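You operate a simulated robot arm through the tools that you are given. There is no shell and no other tool. Be economical: measure what you need, move in short steps, check, and stop when the job is done.

You are at the controls of a simulated robot arm. One attempt, no reset.

Task
Lay the white-tabbed sheet in the blue lid, lock the lid, roll the blisters flat, add the small weight.
Fine: the weight goes on top of the sheet; leave the lid locked and put the roller back.

The check looks at the end state, three seconds after you hand in, the way a careful person would. Anything else that was tipped, shoved, dropped, spilled or broken makes it a failure. A push-on lid holds only when it is set on centred and level and pressed home; a screw cap is set on level and turned clockwise until tight. Flat cloth is picked up by pressing the open fingertips on it (5 to 10 N) and closing them slowly along it; thin cloth reads only 2 to 8 mm in the jaws.

Robot
A 6-joint arm with a two-finger parallel gripper, fixed in place. Base frame: the origin is at the foot of the arm, x ahead of it, y to its left, z up; the work surface is at about z = 740. Units: mm, degrees, N and s.
With the tool pointing down near the work surface it reaches from about 200 to 640 mm from the base axis. Its first joint turns from -66.0 to 66.0 degrees. Payload 2.7 kg.
The tool frame sits at the grasp point between the pads (the TCP): z along the fingers, y along the line on which they close. The tips reach 23 mm beyond it. The gripper opens to 94 mm. The fingers are 38 mm wide and 10 mm thick; the gripper's body (54 by 96 mm) begins 39 mm behind the TCP.
Orientation is that of the tool frame in the base frame, as [roll, pitch, yaw] about the fixed x, y, z axes, in that order (R = Rz(yaw) Ry(pitch) Rx(roll)). With the fingers straight down and closing along the base's y, the tool's x points along the base's -x, its y along +y and its z along -z.

Tools
- The arm moves only by the tool step_arm. Its argument "moves" is a list that holds one entry, the list of rows, each a list of 7 numbers: the shift along the tool's x, y, z in mm, then the turn, a rotation vector about the tool's x, y, z in rad, then the gripper command, from -1 (shut) to 1 (fully open), values between in proportion. In form: [[[tx, ty, tz, ax, ay, az, grip], ...]]. A call has 1 to 10 rows; each row is the pose to reach, as a shift and turn from the pose commanded when the call began, along the tool's axes at that moment. A row lasts 0.2 s, in which the tool goes at most 50 mm and 8.6 degrees; a call with a longer step from one row to the next is refused whole, and so is a gripper value outside its range. A pose out of reach is approached as far as the arm can. The call stops where the force on the tool passes 50 N (or 10 N more than at its start, if that is more) or the arm is blocked; 0.2 s more then pass. Each finger travels about 45 mm/s and halts on what it meets, pressing with about 32 N; the grip force reading is that of the motor and also rises with nothing between the fingers. The clock runs only during rows and for 0.2 s after the last one: add rows that repeat a pose to give the fingers time. The reply holds the time, the measured pose of the TCP, the force on the tool along the base axes, the opening and the grip force, in the units named above and with some noise, and new pictures: "pictures" is both (left out), scene, wrist or none.
- Cameras (640 x 400 px; columns grow to the right, rows downward): "scene" is fixed at [73.5, -438.9, 1393.6]; the picture's right is [0.75, -0.66, 0.00], its down [-0.45, -0.51, -0.73] and it looks along [0.48, 0.55, -0.68] (base axes); focal length 314 px, centre (320, 200). "wrist" rides on the gripper at [86, 16, -74] in the tool frame; the picture's right is [-0.18, 0.98, 0.00], its down [-0.58, -0.11, -0.81] and it looks along [-0.79, -0.15, 0.59] (tool axes); focal length 243 px, centre (320, 200).
- measure_at(camera, pixels): for up to 12 pixels [column, row] of the newest picture of that camera ("zoom" is the newest enlarged one), the place [x, y, z] in the base frame of the surface seen there, good to about 2 mm. It takes no simulated time.
- inspect(camera, box): a new picture of the part [left, top, right, bottom] of that camera's present view, enlarged. It takes no simulated time.
- finish_job(): hands the job in; it is judged then, once.

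Keep the steps short. Do not move on a guess: measure, check each grasp and each placing, and mend mistakes. In all there are 80 turns and 200 pictures (those below and enlarged ones count). Leave the gripper open and the arm clear of the work at the hand-in unless told otherwise, and finish with a single line.

The tools are called by a JSON object that holds its "fn" and its "kwargs". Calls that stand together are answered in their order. step_arm: Moves the arm, as the interface text tells. Its arguments: {"type":"object","properties":{"moves":{"type":"array"},"pictures":{"type":"string","enum":["both","scene","wrist","none"]}},"required":["moves"]} The other tools are called the same way: measure_at (camera, pixels) gives the place of the surface under pixels of a picture; inspect (camera, box) takes an enlarged picture of a part of a camera's view; finish_job () hands the job in.

At the start:

```text
time_s: 0.0
position: [355.0, 221.8, 1083.1]
tcp_rot: [179.9, 0.0, -179.9]
force: [0.3, -0.1, 0.2]
opening: 93.8
gripper_force: 0.0
```

scene: 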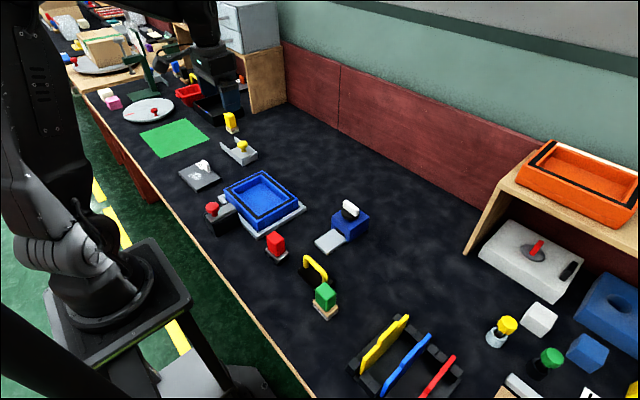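
wrist: 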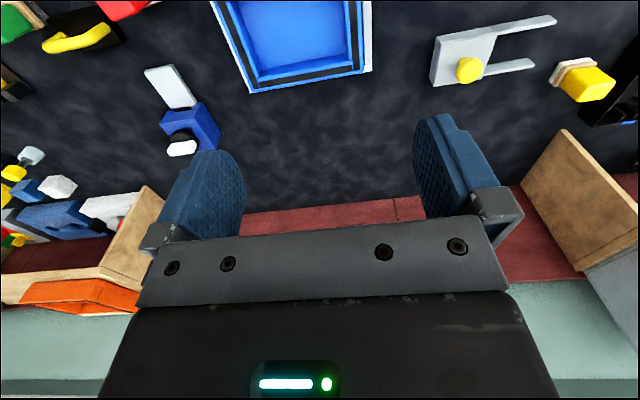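

I see a blue tray/lid near (262,200), and several tabbed objects. I'll enlarge parts of the scene to identify them.

{"fn": "inspect", "kwargs": {"camera": "scene", "box": [170, 120, 390, 260]}}

{"fn": "inspect", "kwargs": {"camera": "scene", "box": [70, 60, 270, 190]}}

{"fn": "inspect", "kwargs": {"camera": "scene", "box": [240, 220, 480, 400]}}

{"fn": "inspect", "kwargs": {"camera": "scene", "box": [440, 200, 640, 400]}}

```text
2.86 times, centred on (280, 190) of scene
```

zoom: 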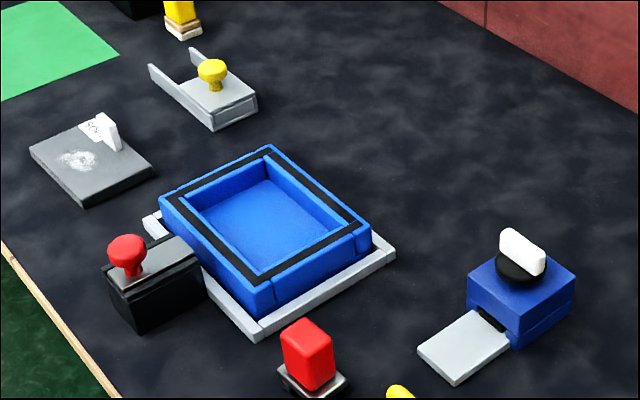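

```text
3.08 times, centred on (170, 125) of scene
```

zoom: 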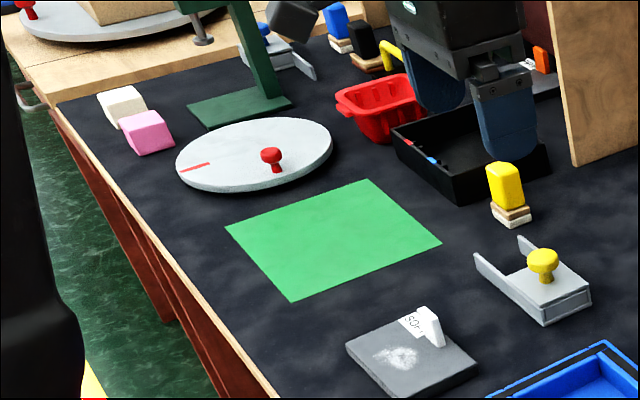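

```text
2.22 times, centred on (360, 310) of scene
```

zoom: 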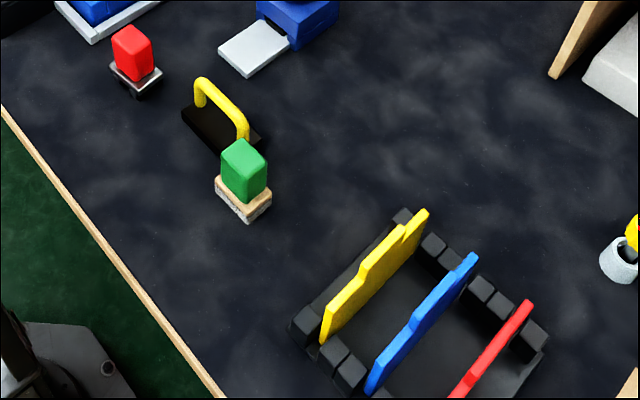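

```text
2.00 times, centred on (540, 300) of scene
```

zoom: 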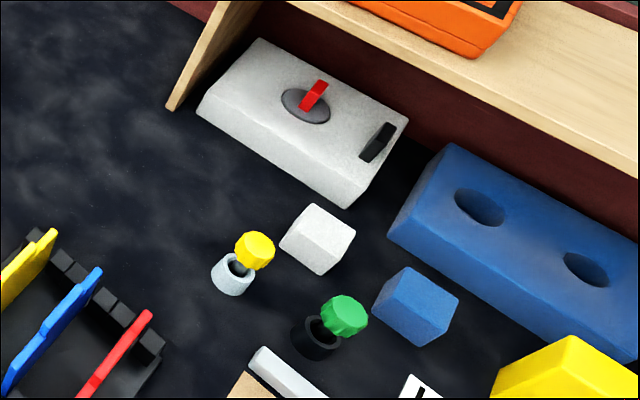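

I'll measure the main objects to place them in the base frame.

{"fn": "measure_at", "kwargs": {"camera": "scene", "pixels": [[262, 195], [200, 175], [203, 164], [211, 208], [241, 146], [231, 120], [349, 208], [330, 242], [276, 242], [315, 265], [325, 292], [175, 138]]}}

{"fn": "measure_at", "kwargs": {"camera": "scene", "pixels": [[405, 350], [154, 110], [105, 93], [190, 95], [218, 110], [500, 330], [540, 318], [535, 250], [580, 180], [550, 360], [240, 100], [248, 158]]}}

{"fn": "inspect", "kwargs": {"camera": "wrist", "box": [200, 0, 640, 200]}}

{"fn": "inspect", "kwargs": {"camera": "wrist", "box": [0, 0, 240, 200]}}

```text
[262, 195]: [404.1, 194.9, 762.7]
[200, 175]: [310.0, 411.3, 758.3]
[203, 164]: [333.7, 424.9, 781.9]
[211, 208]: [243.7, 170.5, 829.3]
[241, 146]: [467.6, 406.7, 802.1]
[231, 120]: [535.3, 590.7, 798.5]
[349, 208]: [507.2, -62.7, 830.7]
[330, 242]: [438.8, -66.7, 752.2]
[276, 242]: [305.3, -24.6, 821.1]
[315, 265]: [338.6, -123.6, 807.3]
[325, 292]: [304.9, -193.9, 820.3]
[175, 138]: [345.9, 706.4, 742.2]
```

```text
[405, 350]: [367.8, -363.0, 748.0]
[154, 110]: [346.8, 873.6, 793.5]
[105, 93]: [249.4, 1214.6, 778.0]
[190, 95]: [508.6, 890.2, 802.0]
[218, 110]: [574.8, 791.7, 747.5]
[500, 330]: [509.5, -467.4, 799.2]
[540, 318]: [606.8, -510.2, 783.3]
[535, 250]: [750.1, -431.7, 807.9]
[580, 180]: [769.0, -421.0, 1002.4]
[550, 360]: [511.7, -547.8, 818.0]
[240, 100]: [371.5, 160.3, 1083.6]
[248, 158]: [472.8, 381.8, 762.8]
```

```text
1.45 times, centred on (420, 100) of wrist
```

zoom: 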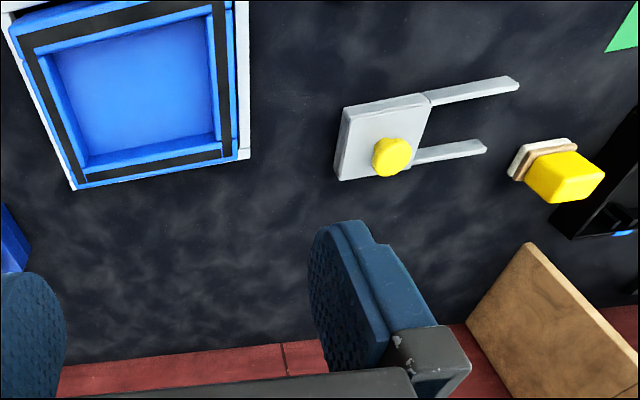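

```text
2.00 times, centred on (120, 100) of wrist
```

zoom: 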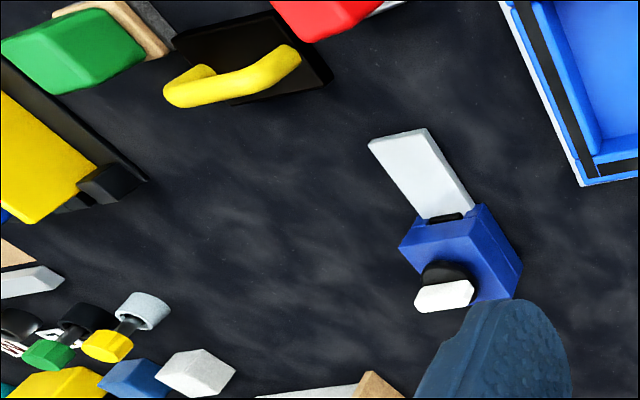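

The reachable candidates are the slab with a white tab, the red-knob slider, the red/green blocks and the yellow handle. I'll tilt and shift the raised wrist toward the slab for a closer look.

{"fn": "step_arm", "kwargs": {"moves": [[[25, 35, 0, 0, 0.14, 0, 1], [50, 70, 0, 0, 0.28, 0, 1], [75, 105, 0, 0, 0.42, 0, 1], [100, 140, 0, 0, 0.56, 0, 1], [100, 140, 0, 0, 0.56, 0, 1]]]}}

```text
time_s: 1.2
position: [254.0, 359.6, 1086.5]
tcp_rot: [179.8, -32.3, -179.8]
force: [0.7, -0.1, -0.3]
opening: 94.0
gripper_force: 0.1
```

scene: 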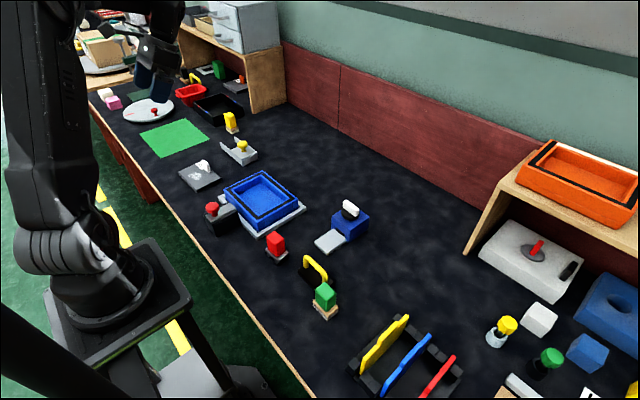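
wrist: 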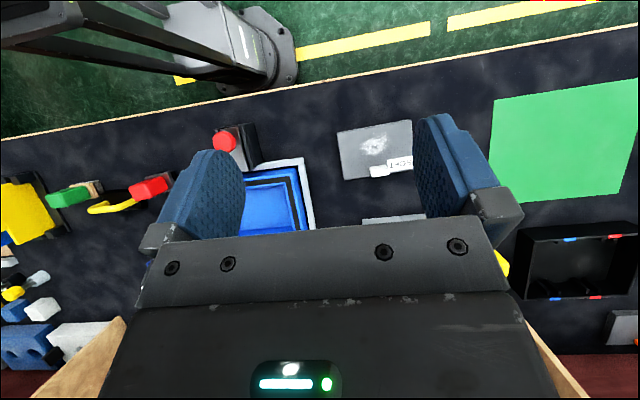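

{"fn": "inspect", "kwargs": {"camera": "wrist", "box": [200, 90, 440, 240]}}

{"fn": "inspect", "kwargs": {"camera": "wrist", "box": [0, 140, 200, 265]}}

{"fn": "inspect", "kwargs": {"camera": "scene", "box": [170, 140, 250, 190]}}

{"fn": "inspect", "kwargs": {"camera": "scene", "box": [195, 160, 315, 240]}}

```text
2.67 times, centred on (320, 165) of wrist
```

zoom: 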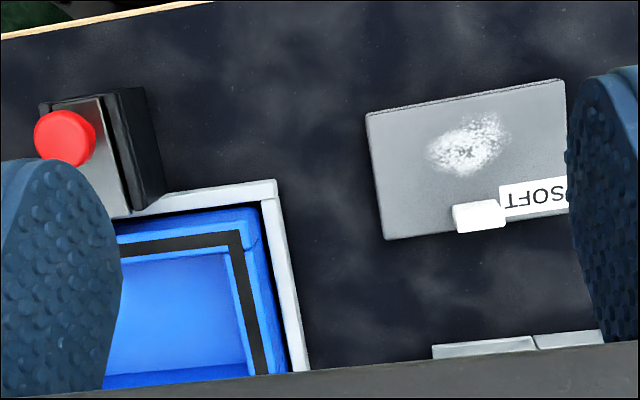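

```text
3.20 times, centred on (100, 202) of wrist
```

zoom: 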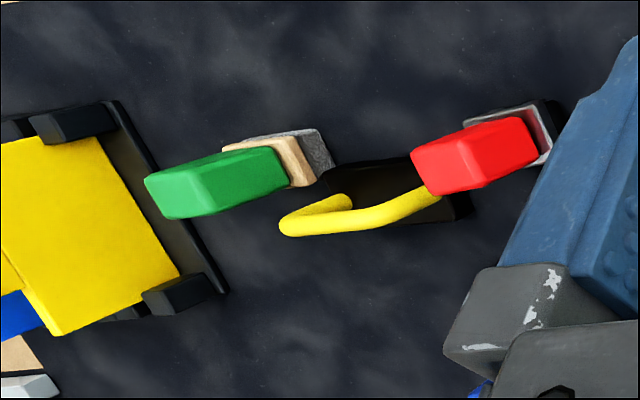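

```text
8.00 times, centred on (210, 165) of scene
```

zoom: 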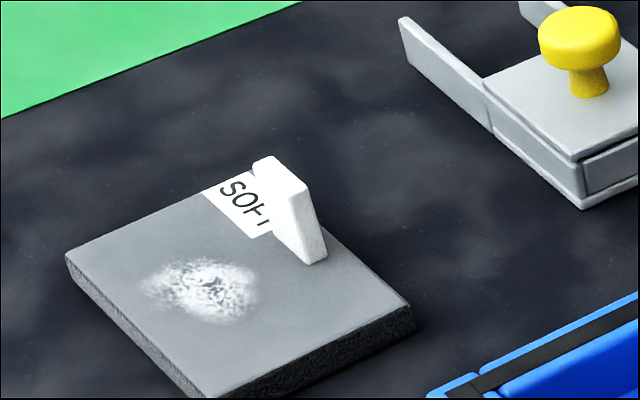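

```text
5.00 times, centred on (255, 200) of scene
```

zoom: 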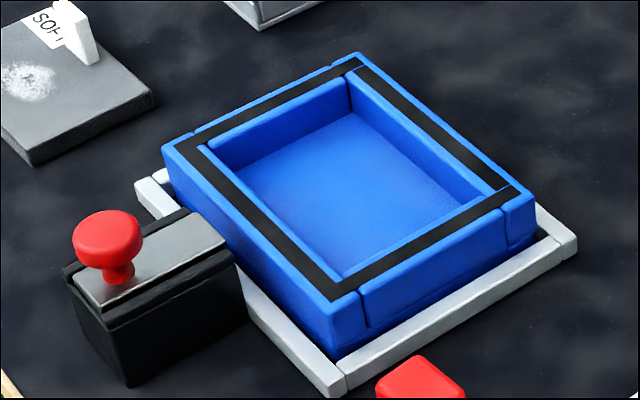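

The slab "SOFT" with a white tab is the sheet; the blue tray with a red-knob bolt is the lid and lock. Next I look at the red, yellow and green handled items from closer, moving the wrist to y≈-100 while high.

{"fn": "step_arm", "kwargs": {"moves": [[[0, -49, 0, 0, 0, 0, 1], [0, -98, 0, 0, 0, 0, 1], [0, -147, 0, 0, 0, 0, 1], [0, -196, 0, 0, 0, 0, 1], [0, -245, 0, 0, 0, 0, 1], [0, -294, 0, 0, 0, 0, 1], [0, -343, 0, 0, 0, 0, 1], [0, -392, 0, 0, 0, 0, 1], [0, -392, 0, 0, 0, 0, 1], [0, -392, 0, 0, 0, 0, 1]]], "pictures": "wrist"}}

```text
time_s: 3.4
position: [255.3, -31.2, 1083.7]
tcp_rot: [179.9, -32.0, -179.9]
force: [-0.8, 0.4, 0.6]
opening: 94.1
gripper_force: 0.1
```

wrist: 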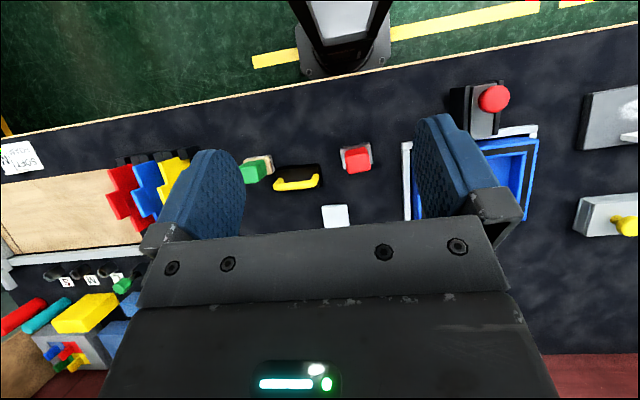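

{"fn": "inspect", "kwargs": {"camera": "wrist", "box": [235, 130, 395, 230]}}

{"fn": "inspect", "kwargs": {"camera": "wrist", "box": [0, 120, 240, 380]}}

{"fn": "inspect", "kwargs": {"camera": "scene", "box": [255, 220, 365, 330]}}

{"fn": "inspect", "kwargs": {"camera": "wrist", "box": [440, 70, 560, 150]}}

```text
4.00 times, centred on (315, 180) of wrist
```

zoom: 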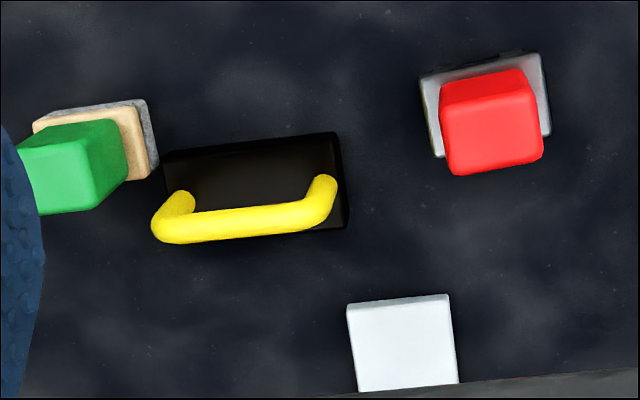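

```text
1.54 times, centred on (120, 250) of wrist
```

zoom: 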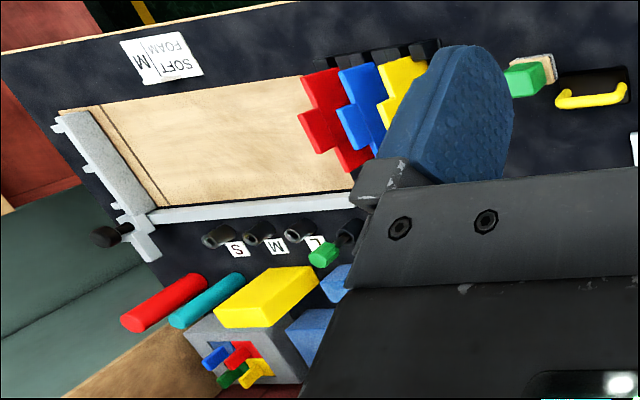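

```text
3.64 times, centred on (310, 275) of scene
```

zoom: 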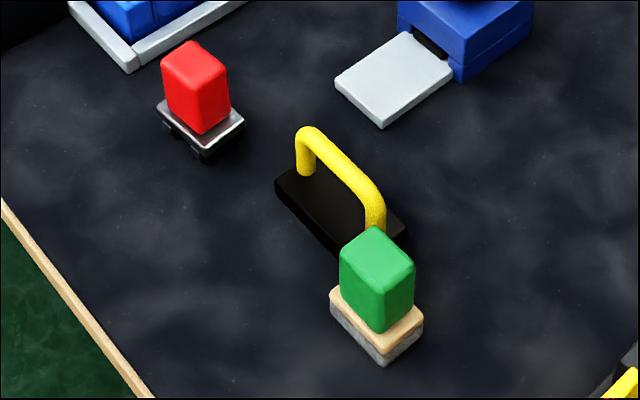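

```text
5.00 times, centred on (500, 110) of wrist
```

zoom: 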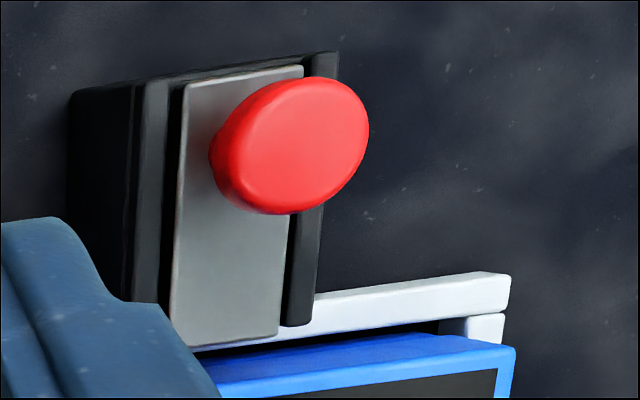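

The red handle on a metal foot with black rollers looks like the roller; the yellow-handled black plate looks like a weight. I'll measure lid, bolt and sheet corners from an enlarged scene view.

{"fn": "inspect", "kwargs": {"camera": "scene", "box": [175, 145, 311, 240]}}

{"fn": "inspect", "kwargs": {"camera": "scene", "box": [140, 50, 280, 140]}}

```text
4.21 times, centred on (243, 192) of scene
```

zoom: 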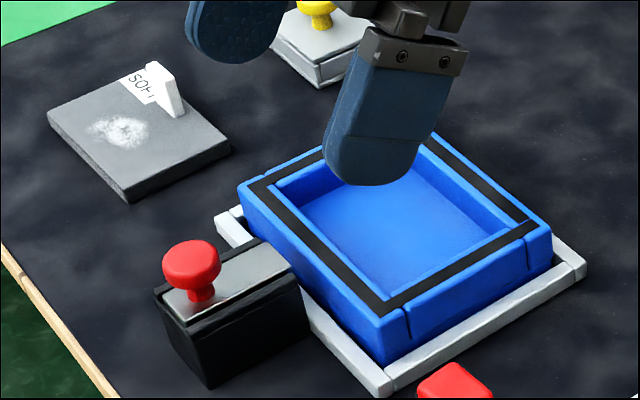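

```text
4.44 times, centred on (210, 95) of scene
```

zoom: 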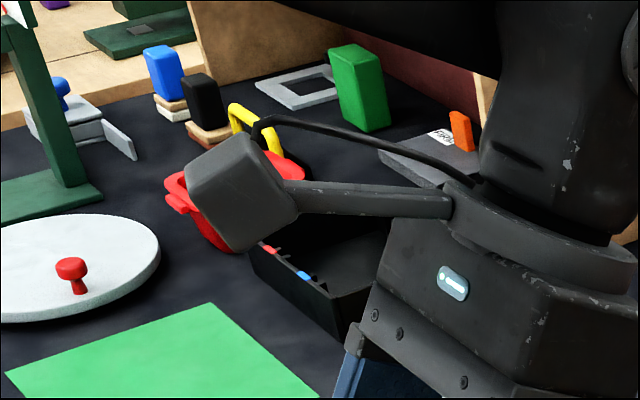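

A far "FIRM" sheet and larger weight are the decoys, so mine is "SOFT" and the near yellow handle is the small weight. Move the arm aside (back to y−120) and measure.

{"fn": "step_arm", "kwargs": {"moves": [[[0, -49, 0, 0, 0, 0, 1], [0, -98, 0, 0, 0, 0, 1], [0, -147, 0, 0, 0, 0, 1], [0, -160, 0, 0, 0, 0, 1], [0, -160, 0, 0, 0, 0, 1]]]}}

{"fn": "inspect", "kwargs": {"camera": "scene", "box": [175, 145, 311, 240]}}

```text
time_s: 4.6
position: [255.8, -193.3, 1083.1]
tcp_rot: [179.9, -32.1, -179.8]
force: [-0.6, -0.3, 0.5]
opening: 94.0
gripper_force: 0.1
```

scene: 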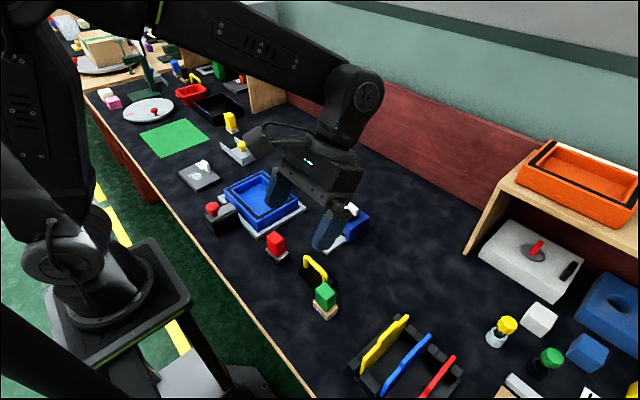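
wrist: 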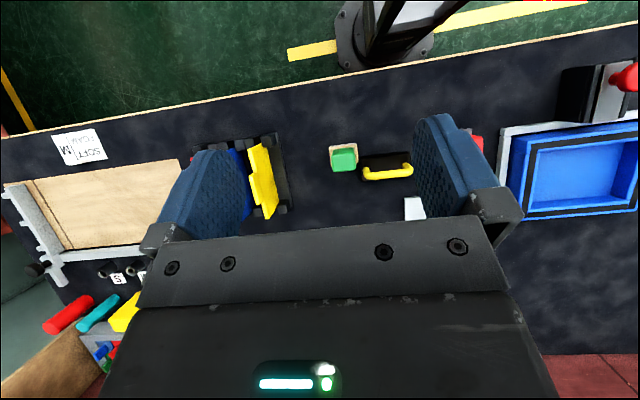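

```text
4.21 times, centred on (243, 192) of scene
```

zoom: 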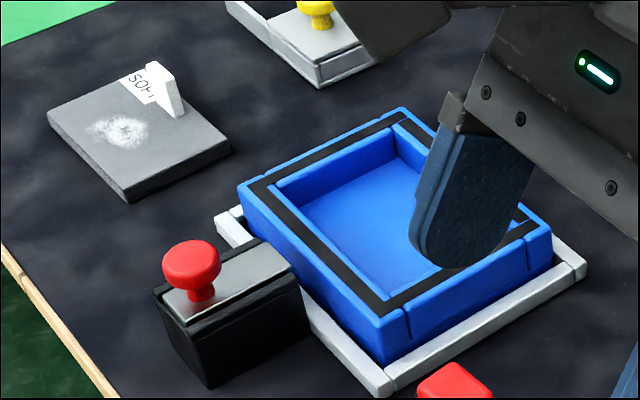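

{"fn": "measure_at", "kwargs": {"camera": "zoom", "pixels": [[50, 116], [127, 185], [226, 148], [155, 82], [154, 68], [173, 100], [183, 112], [162, 88], [122, 130], [130, 150], [152, 66], [166, 74]]}}

{"fn": "measure_at", "kwargs": {"camera": "zoom", "pixels": [[242, 187], [382, 316], [546, 228], [404, 110], [278, 192], [382, 300], [305, 203], [347, 180], [283, 265], [170, 298], [192, 255], [230, 280]]}}

{"fn": "measure_at", "kwargs": {"camera": "zoom", "pixels": [[160, 297], [187, 322], [290, 265], [262, 240], [300, 290], [220, 220], [388, 385], [582, 268], [395, 135], [450, 275], [180, 282], [250, 248]]}}

```text
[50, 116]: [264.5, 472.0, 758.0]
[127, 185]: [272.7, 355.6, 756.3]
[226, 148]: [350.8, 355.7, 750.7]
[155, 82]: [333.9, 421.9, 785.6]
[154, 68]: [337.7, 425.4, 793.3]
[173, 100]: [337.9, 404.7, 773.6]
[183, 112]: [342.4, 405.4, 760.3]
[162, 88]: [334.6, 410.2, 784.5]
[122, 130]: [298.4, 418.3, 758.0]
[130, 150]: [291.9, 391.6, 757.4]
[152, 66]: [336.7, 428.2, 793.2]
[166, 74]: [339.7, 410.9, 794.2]
```

```text
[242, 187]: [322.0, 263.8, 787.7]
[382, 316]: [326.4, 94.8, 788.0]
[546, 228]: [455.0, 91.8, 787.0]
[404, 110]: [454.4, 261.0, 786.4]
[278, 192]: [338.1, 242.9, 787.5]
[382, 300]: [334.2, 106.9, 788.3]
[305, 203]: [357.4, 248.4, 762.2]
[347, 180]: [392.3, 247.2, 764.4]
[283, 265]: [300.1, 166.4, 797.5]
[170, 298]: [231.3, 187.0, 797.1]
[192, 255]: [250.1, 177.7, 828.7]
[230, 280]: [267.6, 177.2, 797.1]
```

```text
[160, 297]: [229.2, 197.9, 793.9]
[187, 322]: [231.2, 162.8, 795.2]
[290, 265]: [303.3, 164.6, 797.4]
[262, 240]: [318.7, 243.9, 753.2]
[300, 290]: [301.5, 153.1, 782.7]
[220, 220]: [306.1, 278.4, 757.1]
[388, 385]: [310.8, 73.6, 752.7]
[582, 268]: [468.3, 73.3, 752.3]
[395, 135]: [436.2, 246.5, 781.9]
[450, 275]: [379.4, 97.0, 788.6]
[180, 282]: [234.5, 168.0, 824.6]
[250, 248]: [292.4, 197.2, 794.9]
```

Readings: sheet spans x 264–350, y 355–472, top z 758, tab at about (337, 415) up to z 793; lid rim z 788, floor ~763; bolt top z 797 ending at x≈303. I level the tool and move back toward +y, high up.

{"fn": "step_arm", "kwargs": {"moves": [[[0, 48, 0, 0, -0.14, 0, 1], [0, 96, 0, 0, -0.28, 0, 1], [0, 144, 0, 0, -0.42, 0, 1], [0, 192, 0, 0, -0.56, 0, 1], [0, 240, 0, 0, -0.56, 0, 1], [0, 288, 0, 0, -0.56, 0, 1], [0, 336, 0, 0, -0.56, 0, 1], [0, 384, 0, 0, -0.56, 0, 1], [0, 384, 0, 0, -0.56, 0, 1]]], "pictures": "none"}}

```text
time_s: 6.6
position: [254.4, 193.3, 1084.1]
tcp_rot: [179.9, -0.1, -179.8]
force: [0.1, -0.4, -0.5]
opening: 94.0
gripper_force: 0.0
```

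Now yaw −86° about the tool axis while moving toward (337, 360, 900), so I can look at the tab from the −y side.

{"fn": "step_arm", "kwargs": {"moves": [[[-8, 17, 18, 0, 0, -0.15, 1], [-16, 34, 36, 0, 0, -0.3, 1], [-25, 50, 54, 0, 0, -0.45, 1], [-33, 67, 72, 0, 0, -0.6, 1], [-41, 84, 90, 0, 0, -0.75, 1], [-50, 100, 110, 0, 0, -0.9, 1], [-58, 117, 128, 0, 0, -1.05, 1], [-66, 134, 146, 0, 0, -1.2, 1], [-75, 150, 164, 0, 0, -1.35, 1], [-83, 167, 184, 0, 0, -1.5, 1]]]}}

```text
time_s: 8.8
position: [340.0, 358.8, 897.6]
tcp_rot: [-180.0, 0.2, -93.8]
force: [1.1, 0.5, 0.7]
opening: 94.0
gripper_force: 0.1
```

scene: 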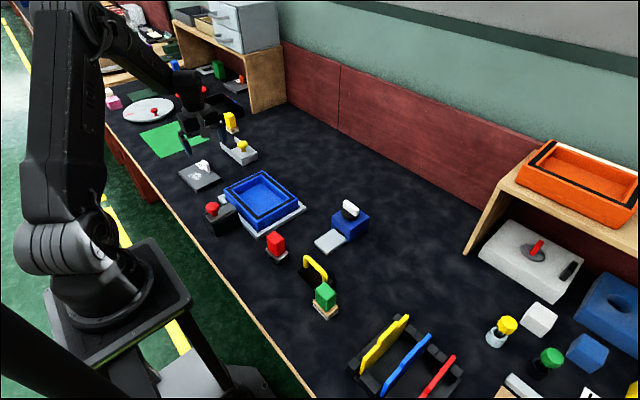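
wrist: 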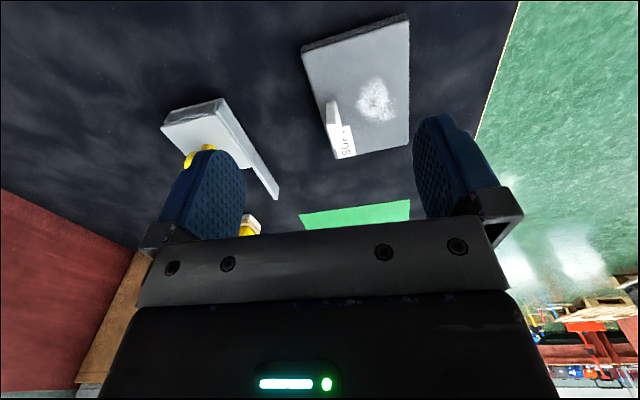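

I see the sheet at (355,90) with its tab at (335,120) in the wrist view. Measure its corners and tab here.

{"fn": "inspect", "kwargs": {"camera": "wrist", "box": [280, 0, 440, 170]}}

{"fn": "measure_at", "kwargs": {"camera": "wrist", "pixels": [[304, 54], [407, 22], [408, 145], [336, 155], [332, 104], [334, 135], [330, 118], [341, 130], [328, 102], [326, 120]]}}

```text
2.35 times, centred on (360, 85) of wrist
```

zoom: 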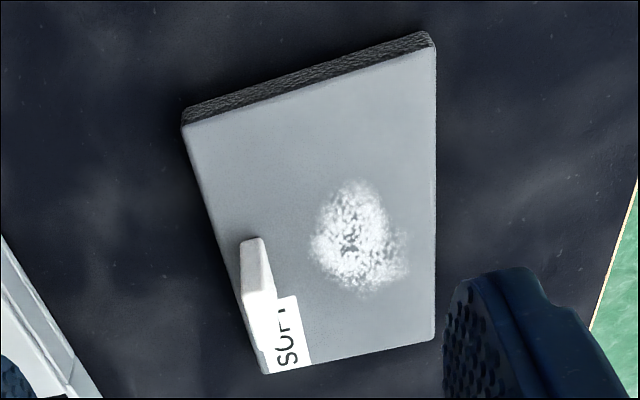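

```text
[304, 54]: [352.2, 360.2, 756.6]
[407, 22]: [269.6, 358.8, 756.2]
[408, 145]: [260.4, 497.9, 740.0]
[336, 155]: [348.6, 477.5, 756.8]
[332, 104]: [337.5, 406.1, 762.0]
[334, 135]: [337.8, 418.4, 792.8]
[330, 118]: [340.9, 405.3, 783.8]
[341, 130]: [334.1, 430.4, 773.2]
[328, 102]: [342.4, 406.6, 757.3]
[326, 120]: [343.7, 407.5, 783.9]
```

The sheet is yawed about +2°, tab centre ≈(338.5, 417). Descend to z≈794 straddling the tab.

{"fn": "step_arm", "kwargs": {"moves": [[[-30, 3, 0, 0, 0, -0.09, 1], [-57.8, 5.3, 20, 0, 0, -0.09, 1], [-57.8, 5.3, 60, 0, 0, -0.09, 1], [-57.8, 5.3, 90, 0, 0, -0.09, 1], [-57.8, 5.3, 103, 0, 0, -0.09, 1], [-57.8, 5.3, 103, 0, 0, -0.09, 1]]]}}

```text
time_s: 10.2
position: [336.9, 419.0, 797.5]
tcp_rot: [180.0, 0.0, -88.8]
force: [0.1, 0.3, -1.2]
opening: 94.1
gripper_force: 0.1
```

scene: 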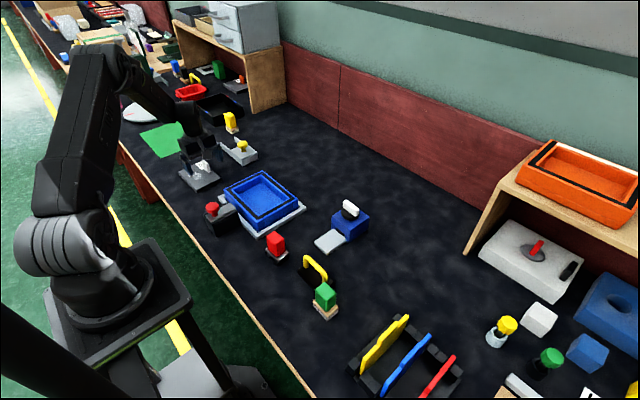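
wrist: 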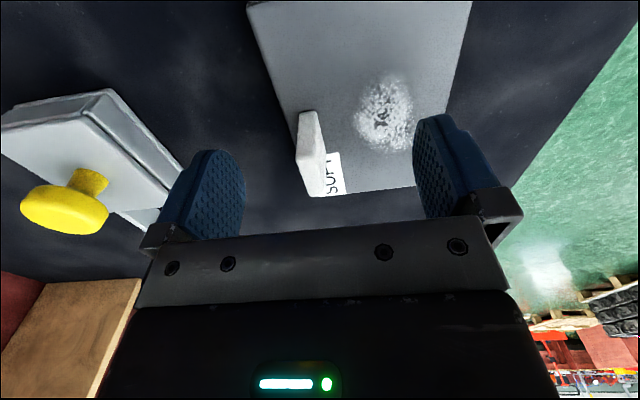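

{"fn": "measure_at", "kwargs": {"camera": "wrist", "pixels": [[308, 115], [318, 150], [325, 190], [304, 155], [298, 130], [311, 190]]}}

```text
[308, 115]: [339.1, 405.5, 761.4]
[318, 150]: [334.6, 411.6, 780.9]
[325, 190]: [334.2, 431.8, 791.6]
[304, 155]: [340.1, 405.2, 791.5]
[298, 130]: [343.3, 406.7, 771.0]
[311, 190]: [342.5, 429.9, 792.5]
```

Tab centre (338.8, 418); I correct 2 mm, drop 6 mm and close gently.

{"fn": "step_arm", "kwargs": {"moves": [[[0, -2, 6, 0, 0, 0, 1], [0, -2, 6, 0, 0, 0, 0.2], [0, -2, 6, 0, 0, 0, -0.2], [0, -2, 6, 0, 0, 0, -0.6], [0, -2, 6, 0, 0, 0, -1], [0, -2, 6, 0, 0, 0, -1], [0, -2, 6, 0, 0, 0, -1], [0, -2, 6, 0, 0, 0, -1]]], "pictures": "wrist"}}

```text
time_s: 12.0
position: [337.7, 417.3, 790.4]
tcp_rot: [180.0, 0.1, -88.8]
force: [0.7, 0.2, 0.3]
opening: 8.9
gripper_force: 32.5
```

wrist: 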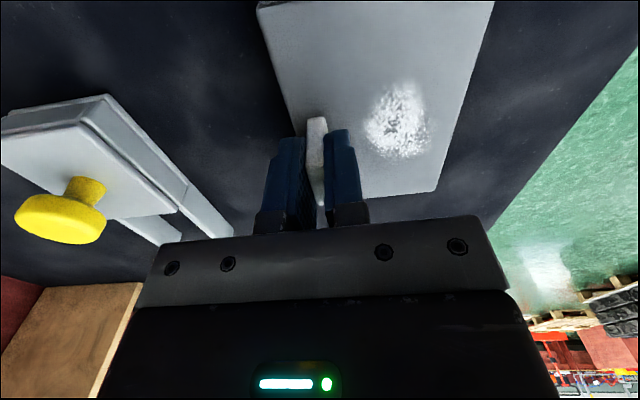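

Tab gripped (8.9 mm, 32 N). Lift slowly 80 mm.

{"fn": "step_arm", "kwargs": {"moves": [[[0, 0, -10, 0, 0, 0, -1], [0, 0, -25, 0, 0, 0, -1], [0, 0, -45, 0, 0, 0, -1], [0, 0, -65, 0, 0, 0, -1], [0, 0, -85, 0, 0, 0, -1], [0, 0, -85, 0, 0, 0, -1]]]}}

```text
time_s: 13.4
position: [338.9, 417.0, 875.4]
tcp_rot: [179.9, 0.0, -88.8]
force: [-0.4, 0.4, -0.8]
opening: 8.4
gripper_force: 31.6
```

scene: 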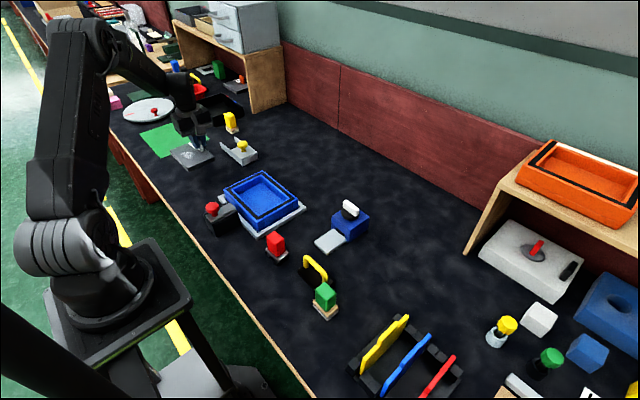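
wrist: 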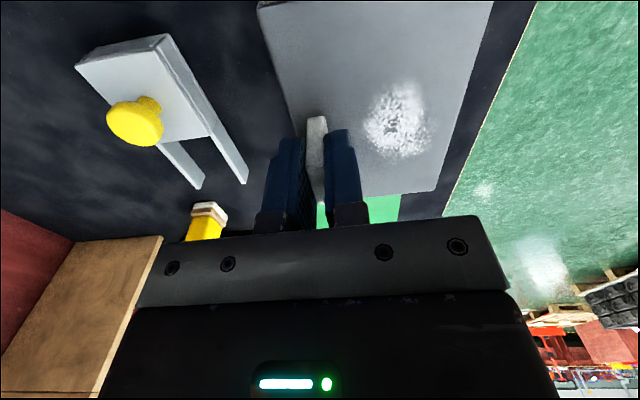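

Sheet lifted, level. Now enlarge the unobstructed lid for interior edges, and measure the held sheet in the wrist view.

{"fn": "inspect", "kwargs": {"camera": "scene", "box": [210, 160, 310, 240]}}

{"fn": "measure_at", "kwargs": {"camera": "wrist", "pixels": [[262, 10], [270, 50], [285, 100], [490, 10], [470, 80], [445, 150], [434, 187], [390, 190], [410, 191]]}}

```text
5.00 times, centred on (260, 200) of scene
```

zoom: 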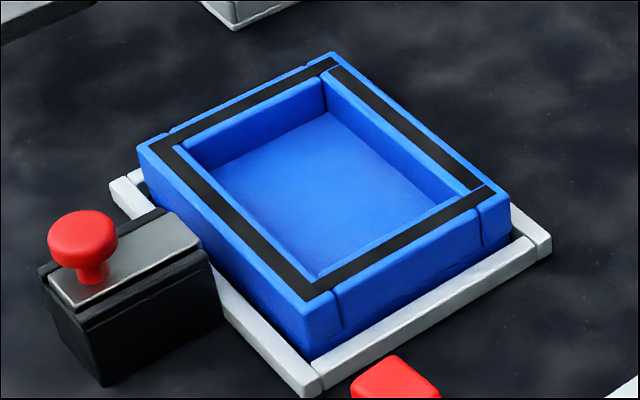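

```text
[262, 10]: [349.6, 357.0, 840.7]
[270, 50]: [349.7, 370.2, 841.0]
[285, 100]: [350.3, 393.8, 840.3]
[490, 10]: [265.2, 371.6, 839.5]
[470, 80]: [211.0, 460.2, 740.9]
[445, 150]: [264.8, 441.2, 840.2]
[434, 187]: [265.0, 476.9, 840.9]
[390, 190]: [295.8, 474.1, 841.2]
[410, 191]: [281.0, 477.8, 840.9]
```

{"fn": "measure_at", "kwargs": {"camera": "zoom", "pixels": [[176, 152], [200, 185], [250, 235], [310, 275], [320, 278], [250, 110], [310, 85], [328, 95], [380, 138], [460, 190], [400, 230], [350, 262]]}}

{"fn": "measure_at", "kwargs": {"camera": "zoom", "pixels": [[230, 165], [325, 118], [425, 198], [380, 225], [320, 200], [300, 140], [160, 150], [325, 62], [480, 195], [318, 290], [240, 240], [430, 150]]}}

```text
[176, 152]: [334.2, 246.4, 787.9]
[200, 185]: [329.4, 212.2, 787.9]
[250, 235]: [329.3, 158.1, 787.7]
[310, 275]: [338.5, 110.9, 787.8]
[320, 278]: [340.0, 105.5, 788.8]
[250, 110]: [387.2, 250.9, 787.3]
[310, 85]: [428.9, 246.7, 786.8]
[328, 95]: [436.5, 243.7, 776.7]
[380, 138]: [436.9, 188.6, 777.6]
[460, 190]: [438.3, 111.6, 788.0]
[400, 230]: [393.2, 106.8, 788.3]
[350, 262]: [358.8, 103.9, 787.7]
```

```text
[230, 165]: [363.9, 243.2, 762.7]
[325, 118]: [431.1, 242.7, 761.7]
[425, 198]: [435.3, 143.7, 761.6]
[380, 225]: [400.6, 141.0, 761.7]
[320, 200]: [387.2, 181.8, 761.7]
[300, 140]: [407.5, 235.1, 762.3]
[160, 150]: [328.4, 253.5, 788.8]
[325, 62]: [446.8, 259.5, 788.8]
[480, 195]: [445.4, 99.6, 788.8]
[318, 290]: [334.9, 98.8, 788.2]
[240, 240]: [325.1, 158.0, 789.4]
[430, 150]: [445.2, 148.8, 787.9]
```

Lid interior is about x 340–437, y 110–246, floor z 762; the held sheet is 86×121, offset −31 mm in x from the TCP. Move over the lid, target TCP (420, 178.5), at z≈890.

{"fn": "step_arm", "kwargs": {"moves": [[[10, 0, -15, 0, 0, 0, -1], [45, -15, -15, 0, 0, 0, -1], [85, -28, -15, 0, 0, 0, -1], [125, -40, -15, 0, 0, 0, -1], [165, -53, -15, 0, 0, 0, -1], [205, -66, -15, 0, 0, 0, -1], [230, -73, -15, 0, 0, 0, -1], [240, -76, -15, 0, 0, 0, -1], [240, -76, -15, 0, 0, 0, -1]]]}}

```text
time_s: 15.4
position: [418.4, 179.1, 890.1]
tcp_rot: [179.9, 0.1, -88.8]
force: [-0.4, -0.6, -0.4]
opening: 9.0
gripper_force: 32.3
```

scene: 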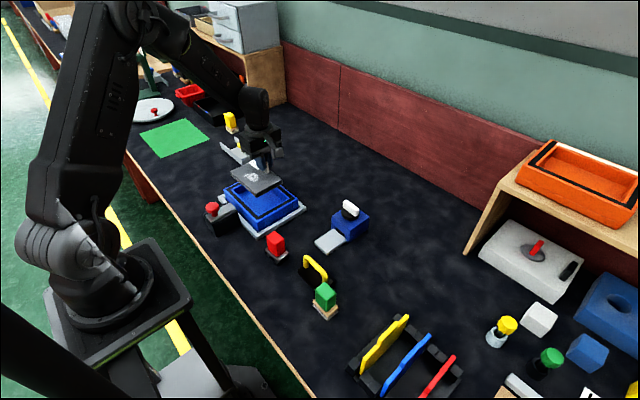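
wrist: 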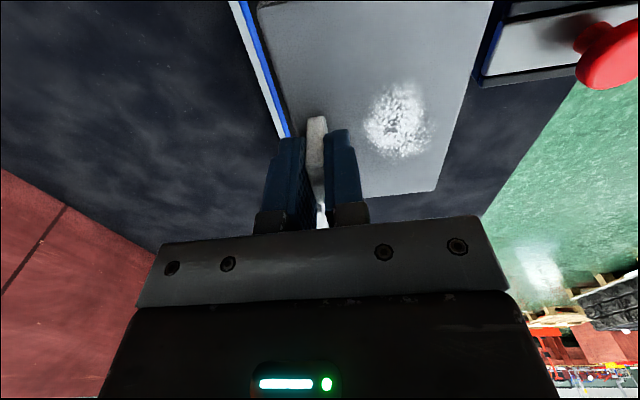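

Lower 40 mm to hover just above the rim and check alignment.

{"fn": "step_arm", "kwargs": {"moves": [[[0, -1, 20, 0, 0, 0, -1], [0, -1, 40, 0, 0, 0, -1], [0, -1, 40, 0, 0, 0, -1]]]}}

{"fn": "inspect", "kwargs": {"camera": "scene", "box": [210, 140, 320, 240]}}

```text
time_s: 16.2
position: [419.3, 179.9, 849.5]
tcp_rot: [180.0, 0.1, -88.7]
force: [0.6, 0.4, -0.4]
opening: 8.8
gripper_force: 32.0
```

scene: 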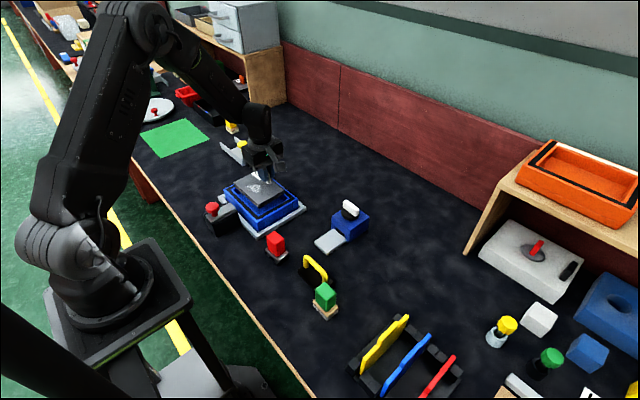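
wrist: 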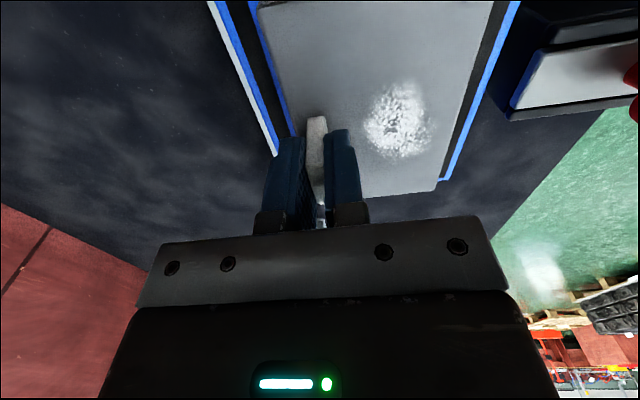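

```text
4.00 times, centred on (265, 190) of scene
```

zoom: 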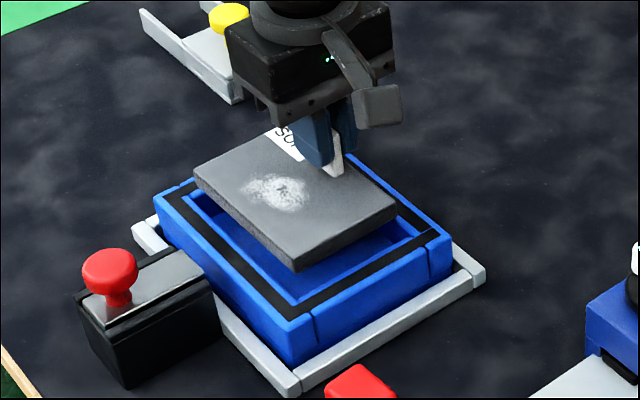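

{"fn": "measure_at", "kwargs": {"camera": "zoom", "pixels": [[197, 173], [295, 256], [393, 203], [165, 200], [292, 316], [446, 235]]}}

{"fn": "measure_at", "kwargs": {"camera": "wrist", "pixels": [[272, 50], [470, 100], [436, 187], [262, 50], [478, 100]]}}

```text
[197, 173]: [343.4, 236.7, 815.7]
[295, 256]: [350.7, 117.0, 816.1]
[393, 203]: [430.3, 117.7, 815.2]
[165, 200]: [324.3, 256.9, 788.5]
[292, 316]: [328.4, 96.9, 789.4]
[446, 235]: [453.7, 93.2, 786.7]
```

```text
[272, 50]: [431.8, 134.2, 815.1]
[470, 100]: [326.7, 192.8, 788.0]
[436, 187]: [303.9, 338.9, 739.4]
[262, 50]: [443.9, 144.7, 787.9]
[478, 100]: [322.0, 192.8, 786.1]
```

Sheet is centred (x 345–432, y 117–238). Lower to the floor.

{"fn": "step_arm", "kwargs": {"moves": [[[0, 0, 10, 0, 0, 0, -1], [0, 0, 20, 0, 0, 0, -1], [0, 0, 28, 0, 0, 0, -1], [0, 0, 32, 0, 0, 0, -1], [0, 0, 34, 0, 0, 0, -1], [0, 0, 34, 0, 0, 0, -1]]]}}

{"fn": "inspect", "kwargs": {"camera": "scene", "box": [210, 140, 320, 240]}}

```text
time_s: 17.6
position: [420.5, 180.7, 815.6]
tcp_rot: [-180.0, 0.1, -88.8]
force: [0.3, 0.8, -0.7]
opening: 8.8
gripper_force: 32.2
```

scene: 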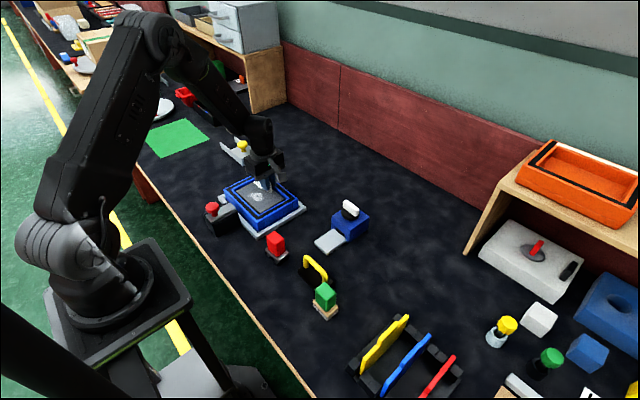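
wrist: 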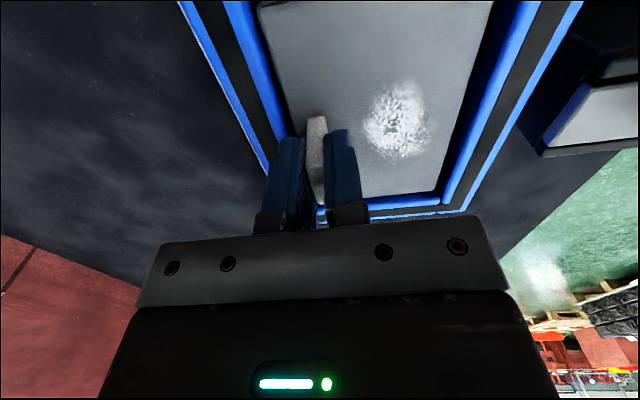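

```text
4.00 times, centred on (265, 190) of scene
```

zoom: 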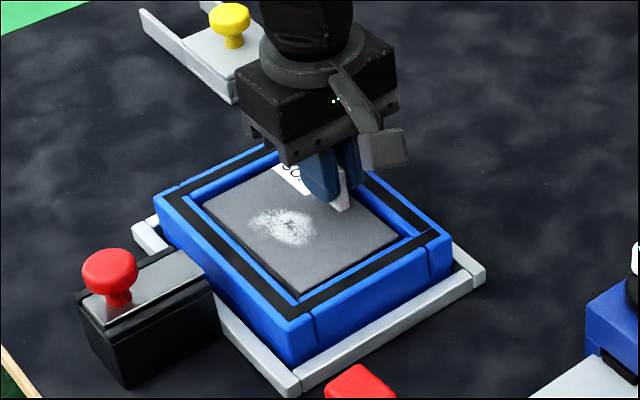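

No contact force yet; lower 3 mm more in 1 mm steps.

{"fn": "step_arm", "kwargs": {"moves": [[[0, 0, 1, 0, 0, 0, -1], [0, 0, 2, 0, 0, 0, -1], [0, 0, 3, 0, 0, 0, -1], [0, 0, 3, 0, 0, 0, -1]]], "pictures": "none"}}

{"fn": "measure_at", "kwargs": {"camera": "zoom", "pixels": [[250, 215], [330, 255], [300, 275]]}}

```text
time_s: 18.6
position: [419.4, 180.5, 813.6]
tcp_rot: [-180.0, 0.2, -88.8]
force: [-0.7, 0.7, 0.7]
opening: 9.0
gripper_force: 31.8
```

```text
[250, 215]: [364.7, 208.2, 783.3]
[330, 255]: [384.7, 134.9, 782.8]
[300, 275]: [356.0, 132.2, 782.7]
```

Within ~1 mm of the floor. Open only a little (≈22 mm) and rise.

{"fn": "step_arm", "kwargs": {"moves": [[[0, 0, 0, 0, 0, 0, -0.7], [0, 0, 0, 0, 0, 0, -0.6], [0, 0, 0, 0, 0, 0, -0.6], [0, 0, -10, 0, 0, 0, -0.6], [0, 0, -30, 0, 0, 0, -0.6], [0, 0, -60, 0, 0, 0, 0], [0, 0, -100, 0, 0, 0, 1], [0, 0, -100, 0, 0, 0, 1]]]}}

{"fn": "inspect", "kwargs": {"camera": "scene", "box": [200, 150, 310, 240]}}

```text
time_s: 20.4
position: [421.4, 180.7, 913.8]
tcp_rot: [180.0, 0.1, -88.8]
force: [0.0, 0.3, 0.9]
opening: 88.8
gripper_force: 0.0
```

scene: 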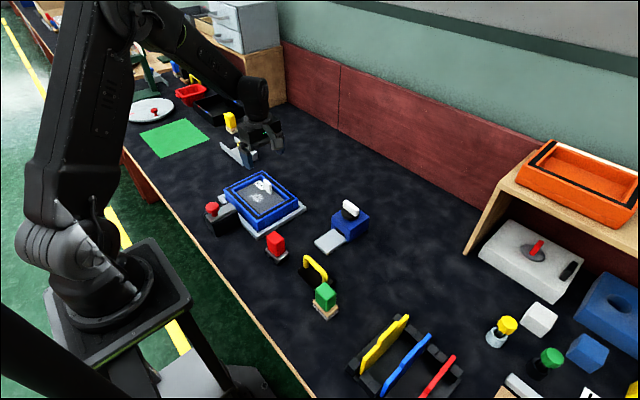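
wrist: 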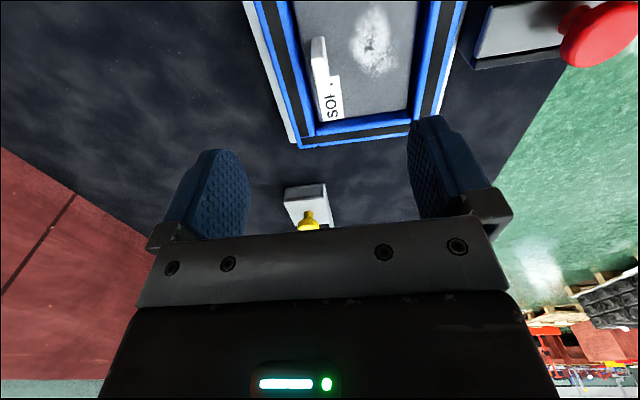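

```text
4.44 times, centred on (255, 195) of scene
```

zoom: 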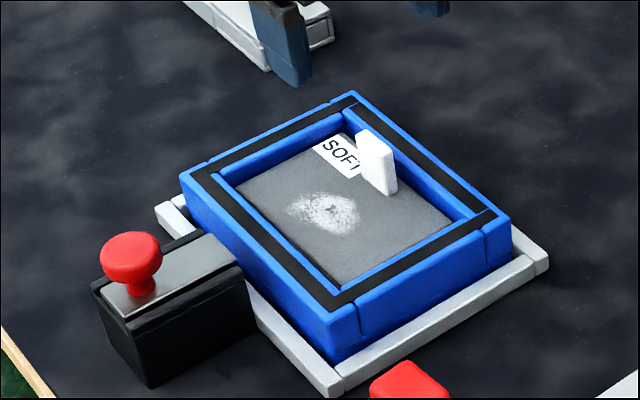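

Sheet lies flat in the lid. Now the lock: move above the red knob (≈(247,177)) at z≈900 and look.

{"fn": "step_arm", "kwargs": {"moves": [[[0, 45, 0, 0, 0, 0, 1], [0, 90, 0, 0, 0, 0, 1], [0, 135, 5, 0, 0, 0, 1], [0, 174, 12, 0, 0, 0, 1], [0, 174, 12, 0, 0, 0, 1]]], "pictures": "wrist"}}

{"fn": "measure_at", "kwargs": {"camera": "scene", "pixels": [[206, 208], [211, 205], [217, 208], [211, 212], [212, 203], [213, 216]]}}

```text
time_s: 21.6
position: [246.8, 176.1, 901.2]
tcp_rot: [-180.0, 0.2, -88.8]
force: [-0.6, 0.5, 0.5]
opening: 93.9
gripper_force: 0.0
```

wrist: 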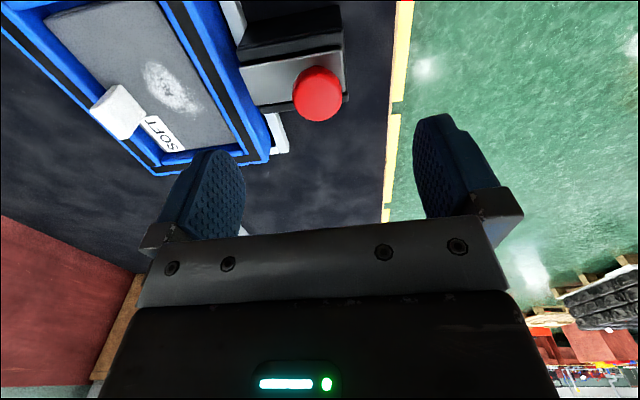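

```text
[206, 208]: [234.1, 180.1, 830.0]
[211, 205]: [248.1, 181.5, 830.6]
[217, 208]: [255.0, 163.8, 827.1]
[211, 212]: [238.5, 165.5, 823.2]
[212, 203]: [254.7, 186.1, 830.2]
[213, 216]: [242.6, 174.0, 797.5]
```

{"fn": "inspect", "kwargs": {"camera": "wrist", "box": [220, 0, 400, 160]}}

{"fn": "measure_at", "kwargs": {"camera": "wrist", "pixels": [[294, 88], [340, 92], [318, 70], [318, 100], [318, 118], [258, 68], [258, 98], [350, 95], [244, 80], [235, 60]]}}

```text
2.50 times, centred on (310, 80) of wrist
```

zoom: 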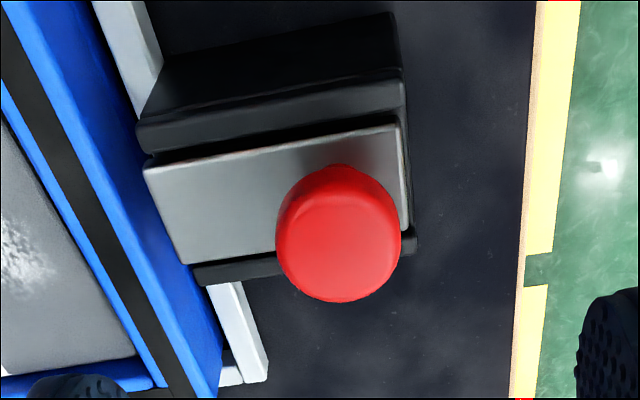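

```text
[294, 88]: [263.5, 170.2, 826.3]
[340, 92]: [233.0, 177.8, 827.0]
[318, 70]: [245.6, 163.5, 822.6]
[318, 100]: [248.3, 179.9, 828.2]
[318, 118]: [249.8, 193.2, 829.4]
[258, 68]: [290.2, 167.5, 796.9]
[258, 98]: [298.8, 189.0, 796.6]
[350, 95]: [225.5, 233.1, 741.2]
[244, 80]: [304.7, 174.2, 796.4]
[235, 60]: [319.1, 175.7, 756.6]
```

Knob centre (248, 178), Ø31, top 830. Descend with fingers straddling it along x to TCP z≈826 and close.

{"fn": "step_arm", "kwargs": {"moves": [[[-1.5, -1.5, 35, 0, 0, 0, 1], [-1.5, -1.5, 60, 0, 0, 0, 1], [-1.5, -1.5, 75, 0, 0, 0, 1], [-1.5, -1.5, 75, 0, 0, 0, 0], [-1.5, -1.5, 75, 0, 0, 0, -0.3], [-1.5, -1.5, 75, 0, 0, 0, -0.6], [-1.5, -1.5, 75, 0, 0, 0, -1], [-1.5, -1.5, 75, 0, 0, 0, -1], [-1.5, -1.5, 75, 0, 0, 0, -1]]]}}

```text
time_s: 23.6
position: [250.9, 178.1, 826.4]
tcp_rot: [-179.9, 0.1, -88.8]
force: [13.8, -3.8, -6.1]
opening: 33.1
gripper_force: 45.1
```

scene: 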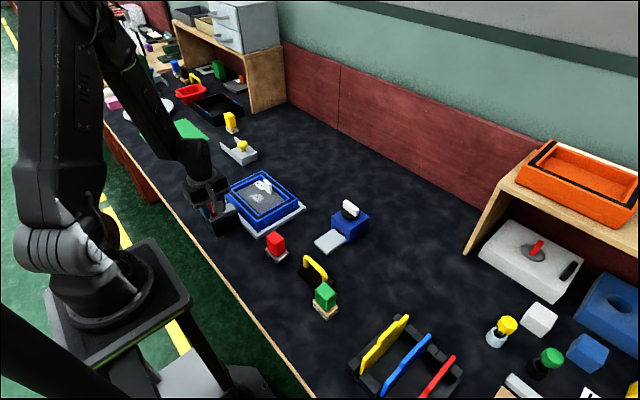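
wrist: 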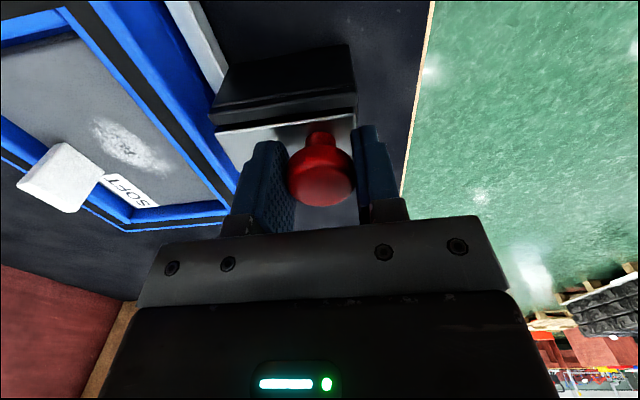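

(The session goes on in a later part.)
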